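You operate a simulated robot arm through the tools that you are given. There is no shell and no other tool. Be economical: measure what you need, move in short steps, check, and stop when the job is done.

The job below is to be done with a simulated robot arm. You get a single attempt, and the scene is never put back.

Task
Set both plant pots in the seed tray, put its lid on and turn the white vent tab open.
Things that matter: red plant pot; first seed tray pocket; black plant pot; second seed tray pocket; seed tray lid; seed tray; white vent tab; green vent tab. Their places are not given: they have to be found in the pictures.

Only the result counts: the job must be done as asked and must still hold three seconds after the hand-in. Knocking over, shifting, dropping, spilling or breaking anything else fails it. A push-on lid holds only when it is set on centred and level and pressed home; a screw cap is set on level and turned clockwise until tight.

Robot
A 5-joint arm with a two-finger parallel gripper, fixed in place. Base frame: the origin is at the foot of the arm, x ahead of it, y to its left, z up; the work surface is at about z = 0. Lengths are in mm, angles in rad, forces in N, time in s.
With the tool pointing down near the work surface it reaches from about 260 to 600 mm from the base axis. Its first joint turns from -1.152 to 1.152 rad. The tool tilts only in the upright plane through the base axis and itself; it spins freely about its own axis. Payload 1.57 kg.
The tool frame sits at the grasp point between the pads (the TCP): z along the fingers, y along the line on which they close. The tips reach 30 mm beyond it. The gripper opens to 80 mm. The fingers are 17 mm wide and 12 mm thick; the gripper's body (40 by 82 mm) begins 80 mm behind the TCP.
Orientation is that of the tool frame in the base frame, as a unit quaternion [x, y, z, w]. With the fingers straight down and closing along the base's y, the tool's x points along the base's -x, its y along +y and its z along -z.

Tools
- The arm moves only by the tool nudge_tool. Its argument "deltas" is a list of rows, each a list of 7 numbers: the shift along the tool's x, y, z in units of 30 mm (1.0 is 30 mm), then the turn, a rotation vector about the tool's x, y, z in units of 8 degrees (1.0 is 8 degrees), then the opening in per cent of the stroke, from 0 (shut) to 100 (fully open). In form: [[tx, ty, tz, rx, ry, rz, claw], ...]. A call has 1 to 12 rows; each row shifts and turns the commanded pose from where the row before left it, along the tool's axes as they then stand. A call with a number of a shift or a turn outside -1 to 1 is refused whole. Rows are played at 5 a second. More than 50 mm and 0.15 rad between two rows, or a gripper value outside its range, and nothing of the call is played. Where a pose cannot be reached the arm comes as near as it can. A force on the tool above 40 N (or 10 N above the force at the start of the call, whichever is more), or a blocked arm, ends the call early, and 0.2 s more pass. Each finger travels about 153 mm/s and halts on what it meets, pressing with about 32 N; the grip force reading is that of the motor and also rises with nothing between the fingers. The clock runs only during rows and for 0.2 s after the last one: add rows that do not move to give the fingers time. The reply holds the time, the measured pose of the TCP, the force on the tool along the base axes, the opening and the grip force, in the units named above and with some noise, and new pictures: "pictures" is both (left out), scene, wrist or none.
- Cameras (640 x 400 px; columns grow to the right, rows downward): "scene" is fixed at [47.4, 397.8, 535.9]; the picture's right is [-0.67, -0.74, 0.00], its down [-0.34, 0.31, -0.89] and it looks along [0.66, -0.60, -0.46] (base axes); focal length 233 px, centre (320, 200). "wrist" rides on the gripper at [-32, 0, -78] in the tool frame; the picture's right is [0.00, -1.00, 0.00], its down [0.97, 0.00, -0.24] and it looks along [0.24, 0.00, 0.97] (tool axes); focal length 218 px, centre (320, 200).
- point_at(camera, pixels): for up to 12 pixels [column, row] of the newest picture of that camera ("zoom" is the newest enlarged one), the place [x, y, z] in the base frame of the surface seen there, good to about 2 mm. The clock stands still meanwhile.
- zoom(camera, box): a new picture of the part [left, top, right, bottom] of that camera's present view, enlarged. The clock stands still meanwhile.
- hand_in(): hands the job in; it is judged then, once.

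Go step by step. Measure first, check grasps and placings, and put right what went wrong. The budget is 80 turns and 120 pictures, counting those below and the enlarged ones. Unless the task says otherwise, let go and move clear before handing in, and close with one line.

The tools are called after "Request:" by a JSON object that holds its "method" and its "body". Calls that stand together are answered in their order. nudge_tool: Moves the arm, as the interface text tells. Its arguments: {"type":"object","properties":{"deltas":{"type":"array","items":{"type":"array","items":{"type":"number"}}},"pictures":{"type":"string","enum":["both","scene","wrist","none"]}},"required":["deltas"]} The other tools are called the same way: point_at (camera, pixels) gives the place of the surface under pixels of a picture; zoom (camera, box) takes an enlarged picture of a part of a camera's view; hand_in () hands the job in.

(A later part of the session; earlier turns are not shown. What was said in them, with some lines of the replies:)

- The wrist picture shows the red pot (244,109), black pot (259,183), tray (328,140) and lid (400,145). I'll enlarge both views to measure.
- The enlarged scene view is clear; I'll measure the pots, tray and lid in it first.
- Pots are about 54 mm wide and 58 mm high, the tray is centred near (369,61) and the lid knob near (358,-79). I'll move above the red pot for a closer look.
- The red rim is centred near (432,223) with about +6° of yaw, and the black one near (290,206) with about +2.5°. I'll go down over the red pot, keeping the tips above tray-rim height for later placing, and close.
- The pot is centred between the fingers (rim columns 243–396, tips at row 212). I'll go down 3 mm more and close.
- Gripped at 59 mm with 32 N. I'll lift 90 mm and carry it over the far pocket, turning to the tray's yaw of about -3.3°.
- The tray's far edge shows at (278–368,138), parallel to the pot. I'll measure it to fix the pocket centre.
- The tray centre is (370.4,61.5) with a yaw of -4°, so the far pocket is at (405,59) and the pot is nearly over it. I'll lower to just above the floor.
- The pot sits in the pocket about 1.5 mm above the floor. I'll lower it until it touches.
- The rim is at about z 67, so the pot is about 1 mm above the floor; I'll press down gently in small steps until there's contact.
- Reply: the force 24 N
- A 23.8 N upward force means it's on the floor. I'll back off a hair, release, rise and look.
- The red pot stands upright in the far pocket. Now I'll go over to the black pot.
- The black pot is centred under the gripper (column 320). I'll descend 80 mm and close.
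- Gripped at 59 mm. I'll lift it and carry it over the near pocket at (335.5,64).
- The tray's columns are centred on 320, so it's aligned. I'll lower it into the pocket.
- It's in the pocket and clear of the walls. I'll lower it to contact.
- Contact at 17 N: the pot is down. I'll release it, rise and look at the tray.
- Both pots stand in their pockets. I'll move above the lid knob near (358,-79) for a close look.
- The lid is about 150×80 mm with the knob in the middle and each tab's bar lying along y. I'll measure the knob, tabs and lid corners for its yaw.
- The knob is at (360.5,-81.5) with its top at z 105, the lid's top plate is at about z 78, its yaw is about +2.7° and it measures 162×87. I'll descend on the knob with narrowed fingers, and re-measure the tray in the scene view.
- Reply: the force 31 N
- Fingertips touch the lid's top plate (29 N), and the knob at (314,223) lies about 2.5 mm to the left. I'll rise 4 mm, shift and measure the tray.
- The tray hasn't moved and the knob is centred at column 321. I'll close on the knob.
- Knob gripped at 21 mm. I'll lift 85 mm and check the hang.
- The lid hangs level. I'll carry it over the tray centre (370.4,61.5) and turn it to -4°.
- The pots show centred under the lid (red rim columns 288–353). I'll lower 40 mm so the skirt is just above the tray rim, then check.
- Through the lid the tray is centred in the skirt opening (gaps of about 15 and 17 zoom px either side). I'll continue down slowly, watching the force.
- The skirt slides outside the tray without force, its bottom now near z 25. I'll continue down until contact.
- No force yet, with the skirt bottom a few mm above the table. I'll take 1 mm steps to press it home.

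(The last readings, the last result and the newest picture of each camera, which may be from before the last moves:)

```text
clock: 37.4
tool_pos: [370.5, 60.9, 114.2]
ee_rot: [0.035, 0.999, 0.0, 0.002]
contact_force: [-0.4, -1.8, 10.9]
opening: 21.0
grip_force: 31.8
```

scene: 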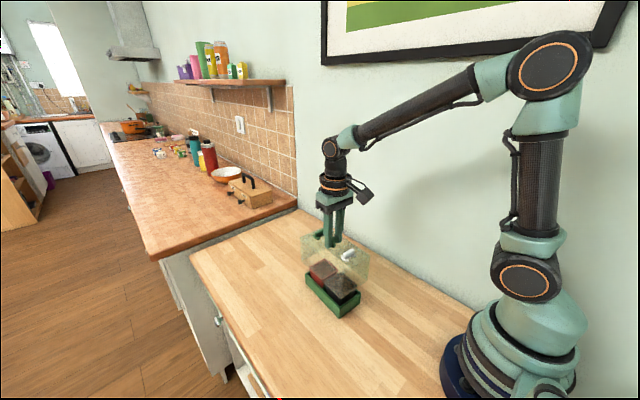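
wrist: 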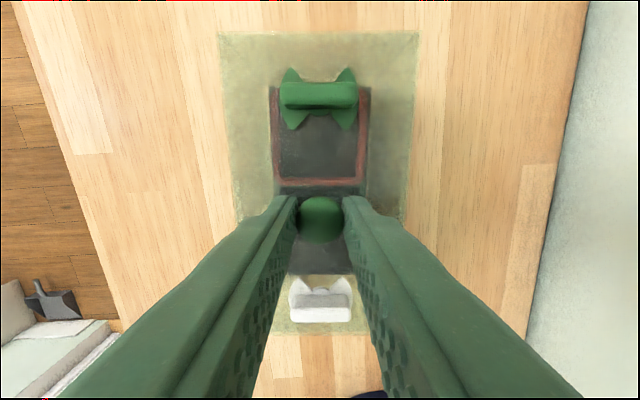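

Contact (10.9 N) at 114.2, the same height as when the lid stood on the table. I'll press a little more.

Request:
{"method": "nudge_tool", "body": {"deltas": [[0, 0, 0.03, 0, 0, 0, 0], [0, 0, 0.03, 0, 0, 0, 0], [0, 0, 0, 0, 0, 0, 0]], "pictures": "wrist"}}

Request:
{"method": "zoom", "body": {"camera": "scene", "box": [290, 215, 386, 325]}}

```text
clock: 38.2
tool_pos: [371.5, 60.8, 114.7]
ee_rot: [0.035, 0.999, 0.0, 0.001]
contact_force: [-3.5, 3.9, 32.1]
opening: 21.1
grip_force: 32.0
```

wrist: 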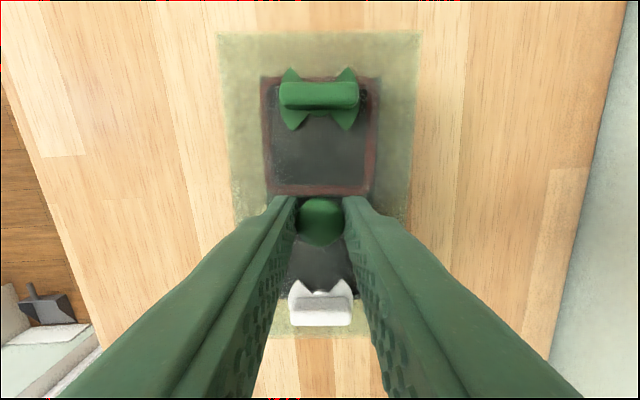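

```text
3.64 times, centred on (338, 270) of scene
```

zoom: 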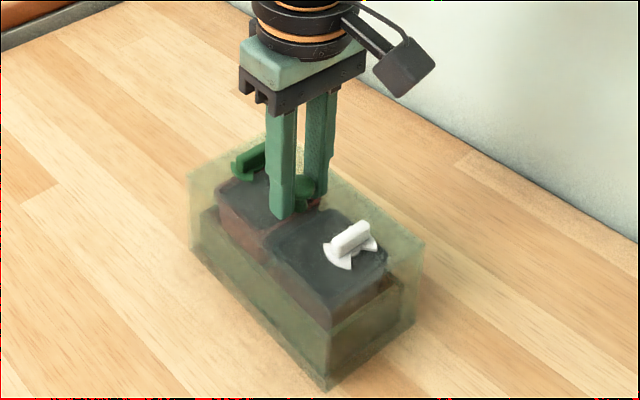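

Pressed home at 32 N and level. I'll ease off, release and rise.

Request:
{"method": "nudge_tool", "body": {"deltas": [[0, 0, -0.05, 0, 0, 0, 0], [0, 0, 0, 0, 0, 0, 30], [0, 0, 0, 0, 0, 0, 60], [0, 0, 0, 0, 0, 0, 70], [0, 0, -0.5, 0, 0, 0, 70], [0, 0, -1, 0, 0, 0, 70], [0, 0, -1, 0, 0, 0, 70], [0, 0, 0, 0, 0, 0, 70]], "pictures": "both"}}

Request:
{"method": "zoom", "body": {"camera": "wrist", "box": [220, 60, 420, 300]}}

Request:
{"method": "zoom", "body": {"camera": "scene", "box": [290, 225, 386, 325]}}

```text
clock: 40.0
tool_pos: [371.9, 61.1, 191.4]
ee_rot: [0.034, 0.999, 0.0, 0.0]
contact_force: [0.6, 0.1, 0.2]
opening: 56.0
grip_force: 0.1
```

scene: 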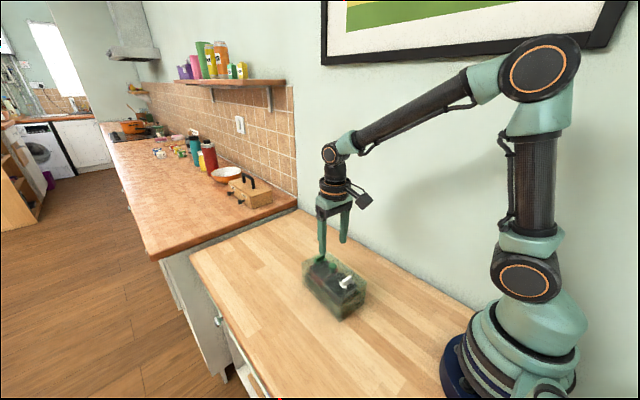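
wrist: 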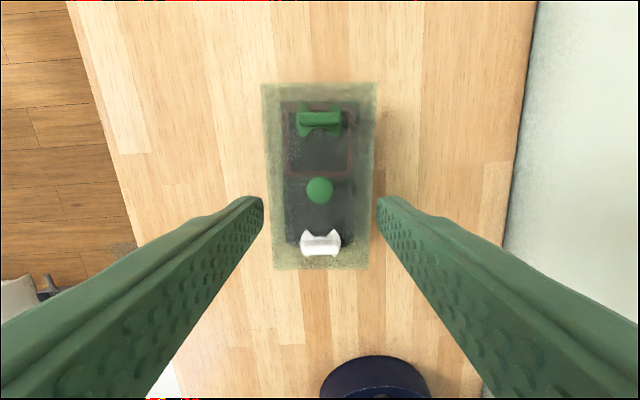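

```text
1.67 times, centred on (320, 180) of wrist
```

zoom: 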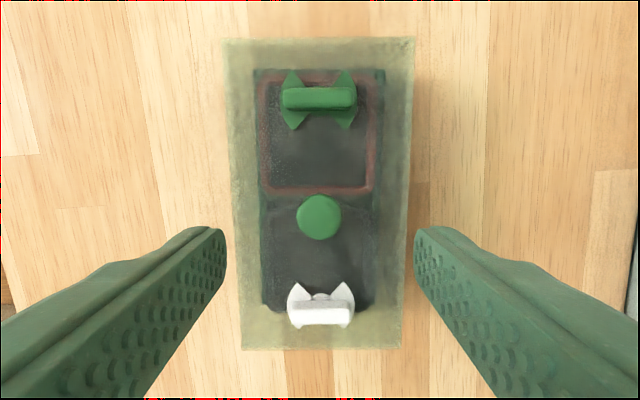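

```text
4.00 times, centred on (338, 275) of scene
```

zoom: 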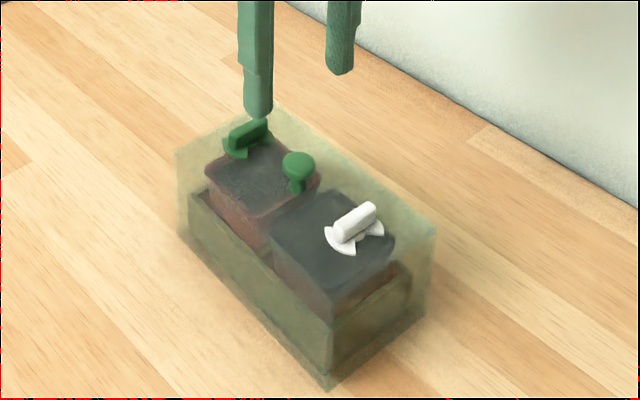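

The lid is on, centred and level, with the hand free. Next is the white tab: I'll measure it and look closer.

Request:
{"method": "zoom", "body": {"camera": "scene", "box": [364, 260, 332, 300]}}

Request:
{"method": "point_at", "body": {"camera": "wrist", "pixels": [[304, 246], [320, 245], [337, 245], [304, 238], [336, 237], [320, 190], [303, 120], [320, 119], [337, 118]]}}

Request:
{"method": "zoom", "body": {"camera": "wrist", "box": [290, 215, 350, 275]}}

```text
refused: the box must be [left, top, right, bottom]
```

```text
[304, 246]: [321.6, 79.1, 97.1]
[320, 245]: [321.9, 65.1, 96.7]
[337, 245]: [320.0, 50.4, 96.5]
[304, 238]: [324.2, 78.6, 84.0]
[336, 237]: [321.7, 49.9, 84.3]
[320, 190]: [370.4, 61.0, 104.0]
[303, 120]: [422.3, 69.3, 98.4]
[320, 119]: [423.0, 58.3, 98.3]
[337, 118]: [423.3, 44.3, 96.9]
```

```text
6.67 times, centred on (320, 245) of wrist
```

zoom: 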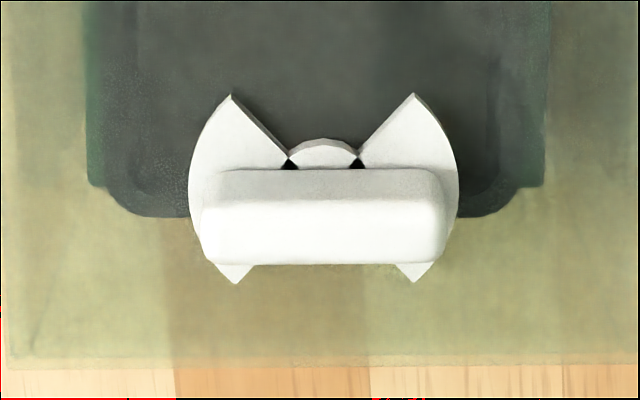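

The tab's centre is near (318,64.7), its bar top is at z 97, and dark vent slots peek out beneath the wings, so a quarter turn opens it. I'll move over it and spin the hand 90° so the fingers close across the bar.

Request:
{"method": "nudge_tool", "body": {"deltas": [[0.885, 0, 0, 0, 0, 0, 60], [0.885, 0, 0, 0, 0, 0, 60], [0, 0, 0, 0, 0, -1, 60], [0, 0, 0, 0, 0, -1, 60], [0, 0, 0, 0, 0, -1, 60], [0, 0, 0, 0, 0, -1, 60], [0, 0, 0, 0, 0, -1, 60], [0, 0, 0, 0, 0, -1, 60], [0, 0, 0, 0, 0, -1, 60], [0, 0, 0, 0, 0, -1, 60], [0, 0, 0, 0, 0, -1, 60], [0, 0, 0, 0, 0, -1, 60]], "pictures": "none"}}

Request:
{"method": "nudge_tool", "body": {"deltas": [[0, 0, 0.5, 0, 0, -1, 60], [0, 0, 0.5, 0, 0, -0.25, 60], [0, 0, 0, 0, 0, 0, 60]], "pictures": "wrist"}}

Request:
{"method": "zoom", "body": {"camera": "wrist", "box": [240, 120, 400, 240]}}

```text
clock: 42.6
tool_pos: [318.7, 64.4, 189.6]
ee_rot: [-0.617, 0.787, 0.0, -0.001]
contact_force: [0.6, -0.5, 0.3]
opening: 48.0
grip_force: 0.0
```

```text
clock: 43.4
tool_pos: [317.0, 64.6, 159.1]
ee_rot: [-0.683, 0.731, 0.0, -0.001]
contact_force: [0.2, -0.4, -0.6]
opening: 47.9
grip_force: 0.1
```

wrist: 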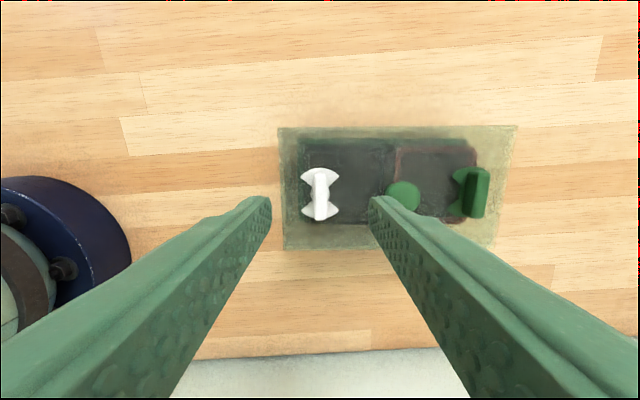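

```text
3.33 times, centred on (320, 180) of wrist
```

zoom: 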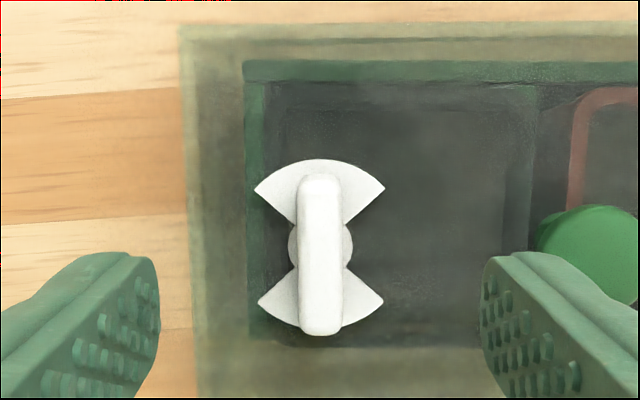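

The tab is right under the tool axis (column 320, row 196). I'll narrow the fingers, descend until the tips are just above the wings, and close on the bar.

Request:
{"method": "nudge_tool", "body": {"deltas": [[0, 0, 0.4, 0, 0, 0, 40], [0, 0, 0.5, 0, 0, 0, 40], [0, 0, 0.4, 0, 0, 0, 40], [0, 0, 0.12, 0, 0, 0, 40], [0, 0, 0, 0, 0, 0, 40]], "pictures": "wrist"}}

Request:
{"method": "zoom", "body": {"camera": "scene", "box": [310, 240, 390, 310]}}

```text
clock: 44.6
tool_pos: [316.5, 65.6, 115.8]
ee_rot: [-0.682, 0.731, 0.0, 0.0]
contact_force: [-0.5, -0.5, 0.4]
opening: 31.9
grip_force: 0.1
```

wrist: 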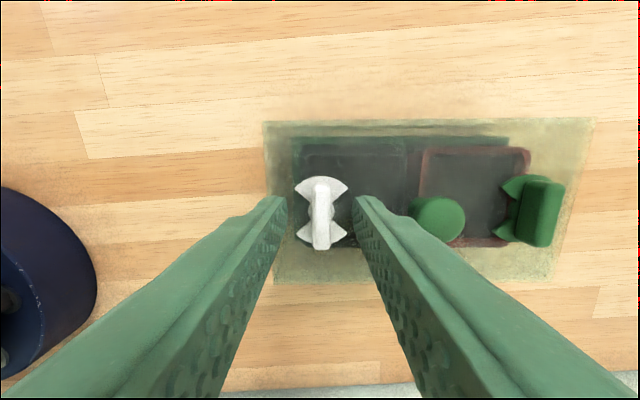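

```text
5.71 times, centred on (350, 275) of scene
```

zoom: 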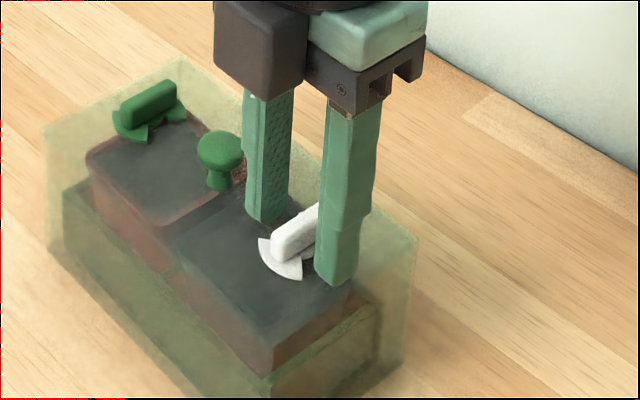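

The bar (columns 312–331) is midway between the tips (287 and 355). I'll close on it.

Request:
{"method": "nudge_tool", "body": {"deltas": [[0, 0, 0, 0, 0, 0, 20], [0, 0, 0, 0, 0, 0, 5], [0, 0, 0, 0, 0, 0, 0], [0, 0, 0, 0, 0, 0, 0]], "pictures": "none"}}

```text
clock: 45.6
tool_pos: [316.7, 64.2, 116.2]
ee_rot: [-0.682, 0.732, 0.001, 0.0]
contact_force: [0.9, -0.2, 0.0]
opening: 8.2
grip_force: 27.1
```

The bar is gripped at 8.2 mm. I'll try a small counter-clockwise turn (16°) and look.

Request:
{"method": "nudge_tool", "body": {"deltas": [[0, 0, 0, 0, 0, -0.5, 0], [0, 0, 0, 0, 0, -0.5, 0], [0, 0, 0, 0, 0, -0.5, 0], [0, 0, 0, 0, 0, -0.5, 0], [0, 0, 0, 0, 0, 0, 0]], "pictures": "wrist"}}

Request:
{"method": "zoom", "body": {"camera": "scene", "box": [310, 240, 390, 310]}}

```text
clock: 46.8
tool_pos: [318.0, 65.4, 116.5]
ee_rot: [0.777, -0.629, 0.0, 0.0]
contact_force: [0.1, 1.2, -0.9]
opening: 8.0
grip_force: 27.5
```

wrist: 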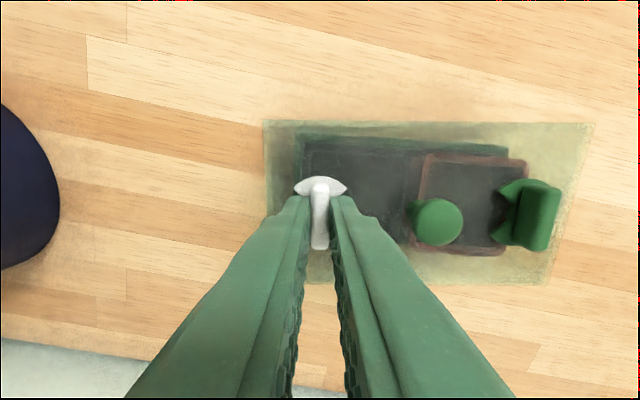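

```text
5.71 times, centred on (350, 275) of scene
```

zoom: 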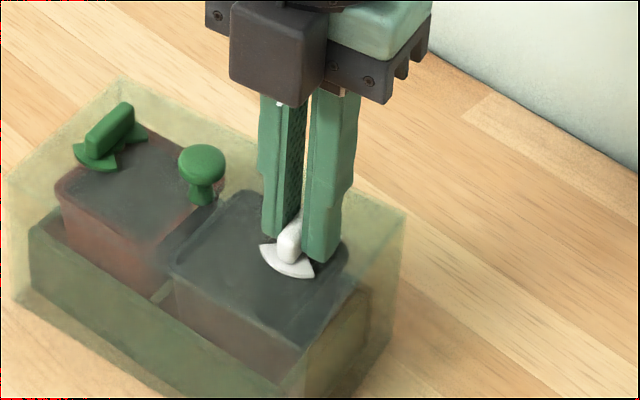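

Counter-clockwise is against a stop: the whole tray turned about 16° with the tab. I'll turn clockwise instead and see what moves.

Request:
{"method": "nudge_tool", "body": {"deltas": [[0, 0, 0, 0, 0, 0.5, 0], [0, 0, 0, 0, 0, 0.5, 0], [0, 0, 0, 0, 0, 0.5, 0], [0, 0, 0, 0, 0, 0.5, 0], [0, 0, 0, 0, 0, 0, 0]], "pictures": "wrist"}}

Request:
{"method": "zoom", "body": {"camera": "scene", "box": [310, 240, 390, 310]}}

```text
clock: 48.0
tool_pos: [317.8, 65.3, 116.2]
ee_rot: [-0.681, 0.732, 0.0, 0.001]
contact_force: [0.5, 0.4, 0.2]
opening: 8.1
grip_force: 27.4
```

wrist: 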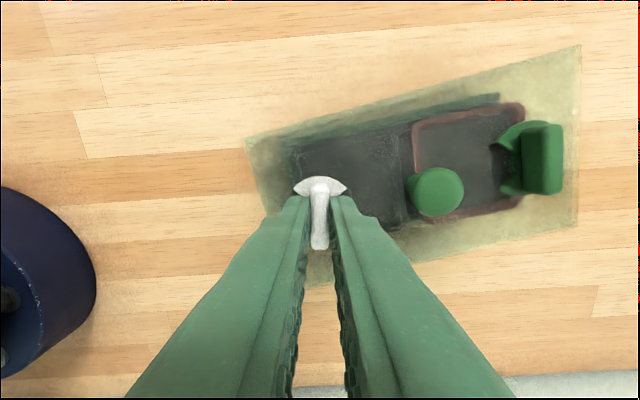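

```text
5.71 times, centred on (350, 275) of scene
```

zoom: 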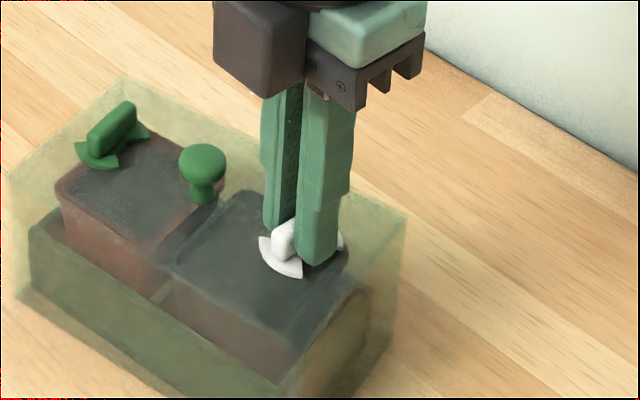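

Clockwise, the tab turns alone and the tray stays. I'll carry on clockwise by another 74°.

Request:
{"method": "nudge_tool", "body": {"deltas": [[0, 0, 0, 0, 0, 0.9, 0], [0, 0, 0, 0, 0, 0.9, 0], [0, 0, 0, 0, 0, 0.9, 0], [0, 0, 0, 0, 0, 0.9, 0], [0, 0, 0, 0, 0, 0.9, 0], [0, 0, 0, 0, 0, 0.9, 0], [0, 0, 0, 0, 0, 0.9, 0], [0, 0, 0, 0, 0, 0.9, 0], [0, 0, 0, 0, 0, 0.9, 0], [0, 0, 0, 0, 0, 0.9, 0], [0, 0, 0, 0, 0, 0.25, 0], [0, 0, 0, 0, 0, 0, 0]], "pictures": "wrist"}}

Request:
{"method": "zoom", "body": {"camera": "scene", "box": [310, 240, 390, 310]}}

```text
clock: 50.6
tool_pos: [316.9, 64.8, 117.1]
ee_rot: [-0.104, 0.995, 0.0, 0.0]
contact_force: [0.3, -1.0, -0.5]
opening: 8.3
grip_force: 27.6
```

wrist: 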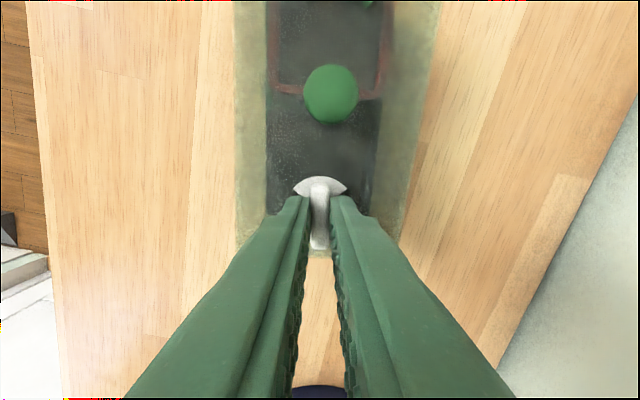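

```text
5.71 times, centred on (350, 275) of scene
```

zoom: 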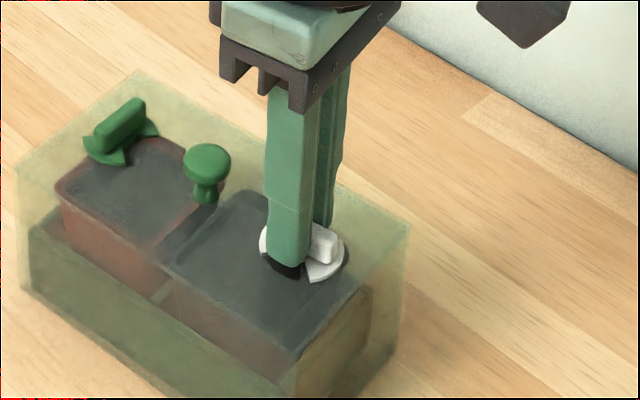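

The vent is open, with the dark opening visible at (285,270), and the tab has just reached its stop. Turning on against the stop should swing the tray back to where it stood, so I'll turn a slow 12° more.

Request:
{"method": "nudge_tool", "body": {"deltas": [[0, 0, 0, 0, 0, 0.25, 0], [0, 0, 0, 0, 0, 0.25, 0], [0, 0, 0, 0, 0, 0.25, 0], [0, 0, 0, 0, 0, 0.25, 0], [0, 0, 0, 0, 0, 0.25, 0], [0, 0, 0, 0, 0, 0.25, 0], [0, 0, 0, 0, 0, 0, 0]], "pictures": "wrist"}}

Request:
{"method": "zoom", "body": {"camera": "scene", "box": [290, 225, 386, 325]}}

```text
clock: 52.2
tool_pos: [318.0, 64.7, 117.1]
ee_rot: [0.001, 1.0, 0.0, 0.0]
contact_force: [-0.7, 1.0, -0.3]
opening: 8.0
grip_force: 27.2
```

wrist: 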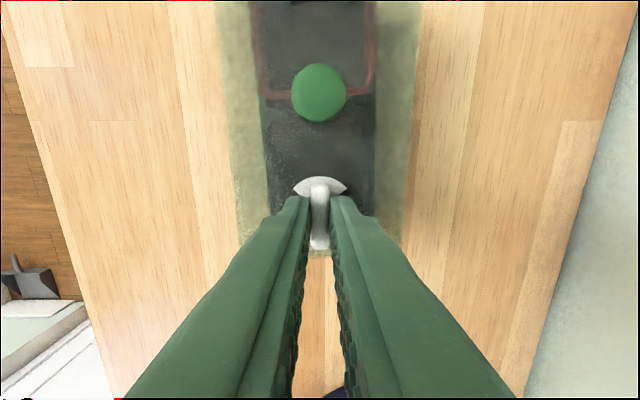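

```text
4.00 times, centred on (338, 275) of scene
```

zoom: 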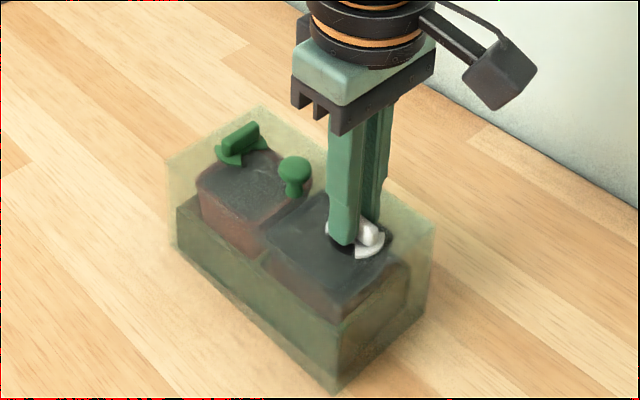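

The bar now points straight at the knob (column 319), i.e. exactly 90° open against the stop. Another 4° will restore the tray's original yaw.

Request:
{"method": "nudge_tool", "body": {"deltas": [[0, 0, 0, 0, 0, 0.25, 0], [0, 0, 0, 0, 0, 0.25, 0], [0, 0, 0, 0, 0, 0, 0], [0, 0, 0, 0, 0, 0, 10], [0, 0, 0, 0, 0, 0, 20], [0, 0, 0, 0, 0, 0, 30], [0, 0, 0, 0, 0, 0, 30], [0, 0, -0.5, 0, 0, 0, 30], [0, 0, -1, 0, 0, 0, 40], [0, 0, -1, 0, 0, 0, 60], [0, 0, -1, 0, 0, 0, 60], [0, 0, 0, 0, 0, 0, 60]], "pictures": "both"}}

Request:
{"method": "zoom", "body": {"camera": "scene", "box": [290, 225, 386, 325]}}

Request:
{"method": "zoom", "body": {"camera": "wrist", "box": [240, 40, 400, 260]}}

```text
clock: 54.8
tool_pos: [318.2, 63.5, 222.0]
ee_rot: [0.035, 0.999, 0.0, 0.0]
contact_force: [0.3, 0.5, 0.6]
opening: 48.0
grip_force: 0.0
```

scene: 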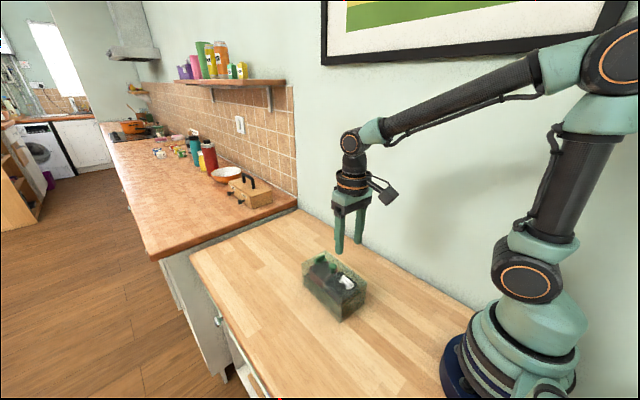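
wrist: 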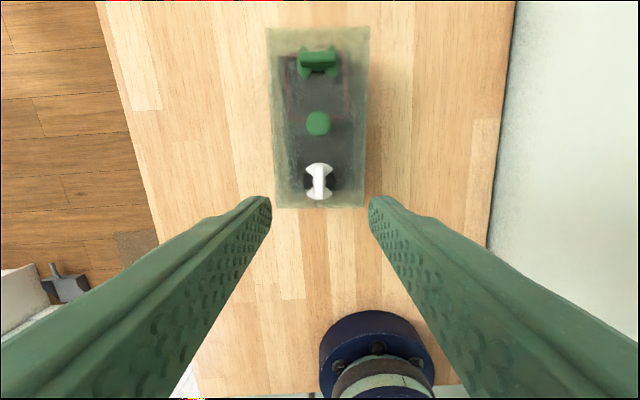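

```text
4.00 times, centred on (338, 275) of scene
```

zoom: 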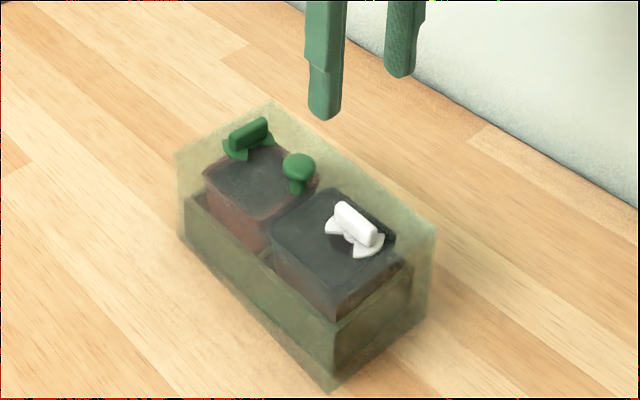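

```text
1.82 times, centred on (320, 150) of wrist
```

zoom: 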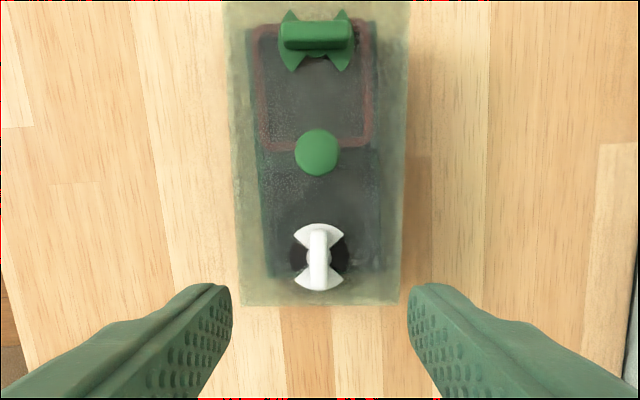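

The white tab is fully open with its two dark vents showing, the green tab is untouched and the tray is back at its old yaw. I'll check that the lid height is unchanged.

Request:
{"method": "point_at", "body": {"camera": "wrist", "pixels": [[318, 124], [318, 182], [318, 60], [285, 150], [350, 100], [275, 200], [360, 200], [272, 40], [362, 40]]}}

```text
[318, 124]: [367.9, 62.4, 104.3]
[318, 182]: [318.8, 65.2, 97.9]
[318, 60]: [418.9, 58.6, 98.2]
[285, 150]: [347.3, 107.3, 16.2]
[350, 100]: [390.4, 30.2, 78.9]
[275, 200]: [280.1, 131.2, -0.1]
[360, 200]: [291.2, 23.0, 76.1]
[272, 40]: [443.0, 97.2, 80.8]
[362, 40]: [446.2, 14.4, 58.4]
```

The knob top is at z 104.3 and both tabs are at about z 98, so the lid is level and fully seated. The hand is clear, so I'm handing in.

Request:
{"method": "hand_in", "body": {}}

```text
The job is handed in.
```

I set both pots in the seed tray (red in the far pocket, black in the near one), pressed the lid on level, and turned the white vent tab fully open. My first try turned the tab the wrong way and swung the whole tray about 16°; I turned it back to its original position before handing in.
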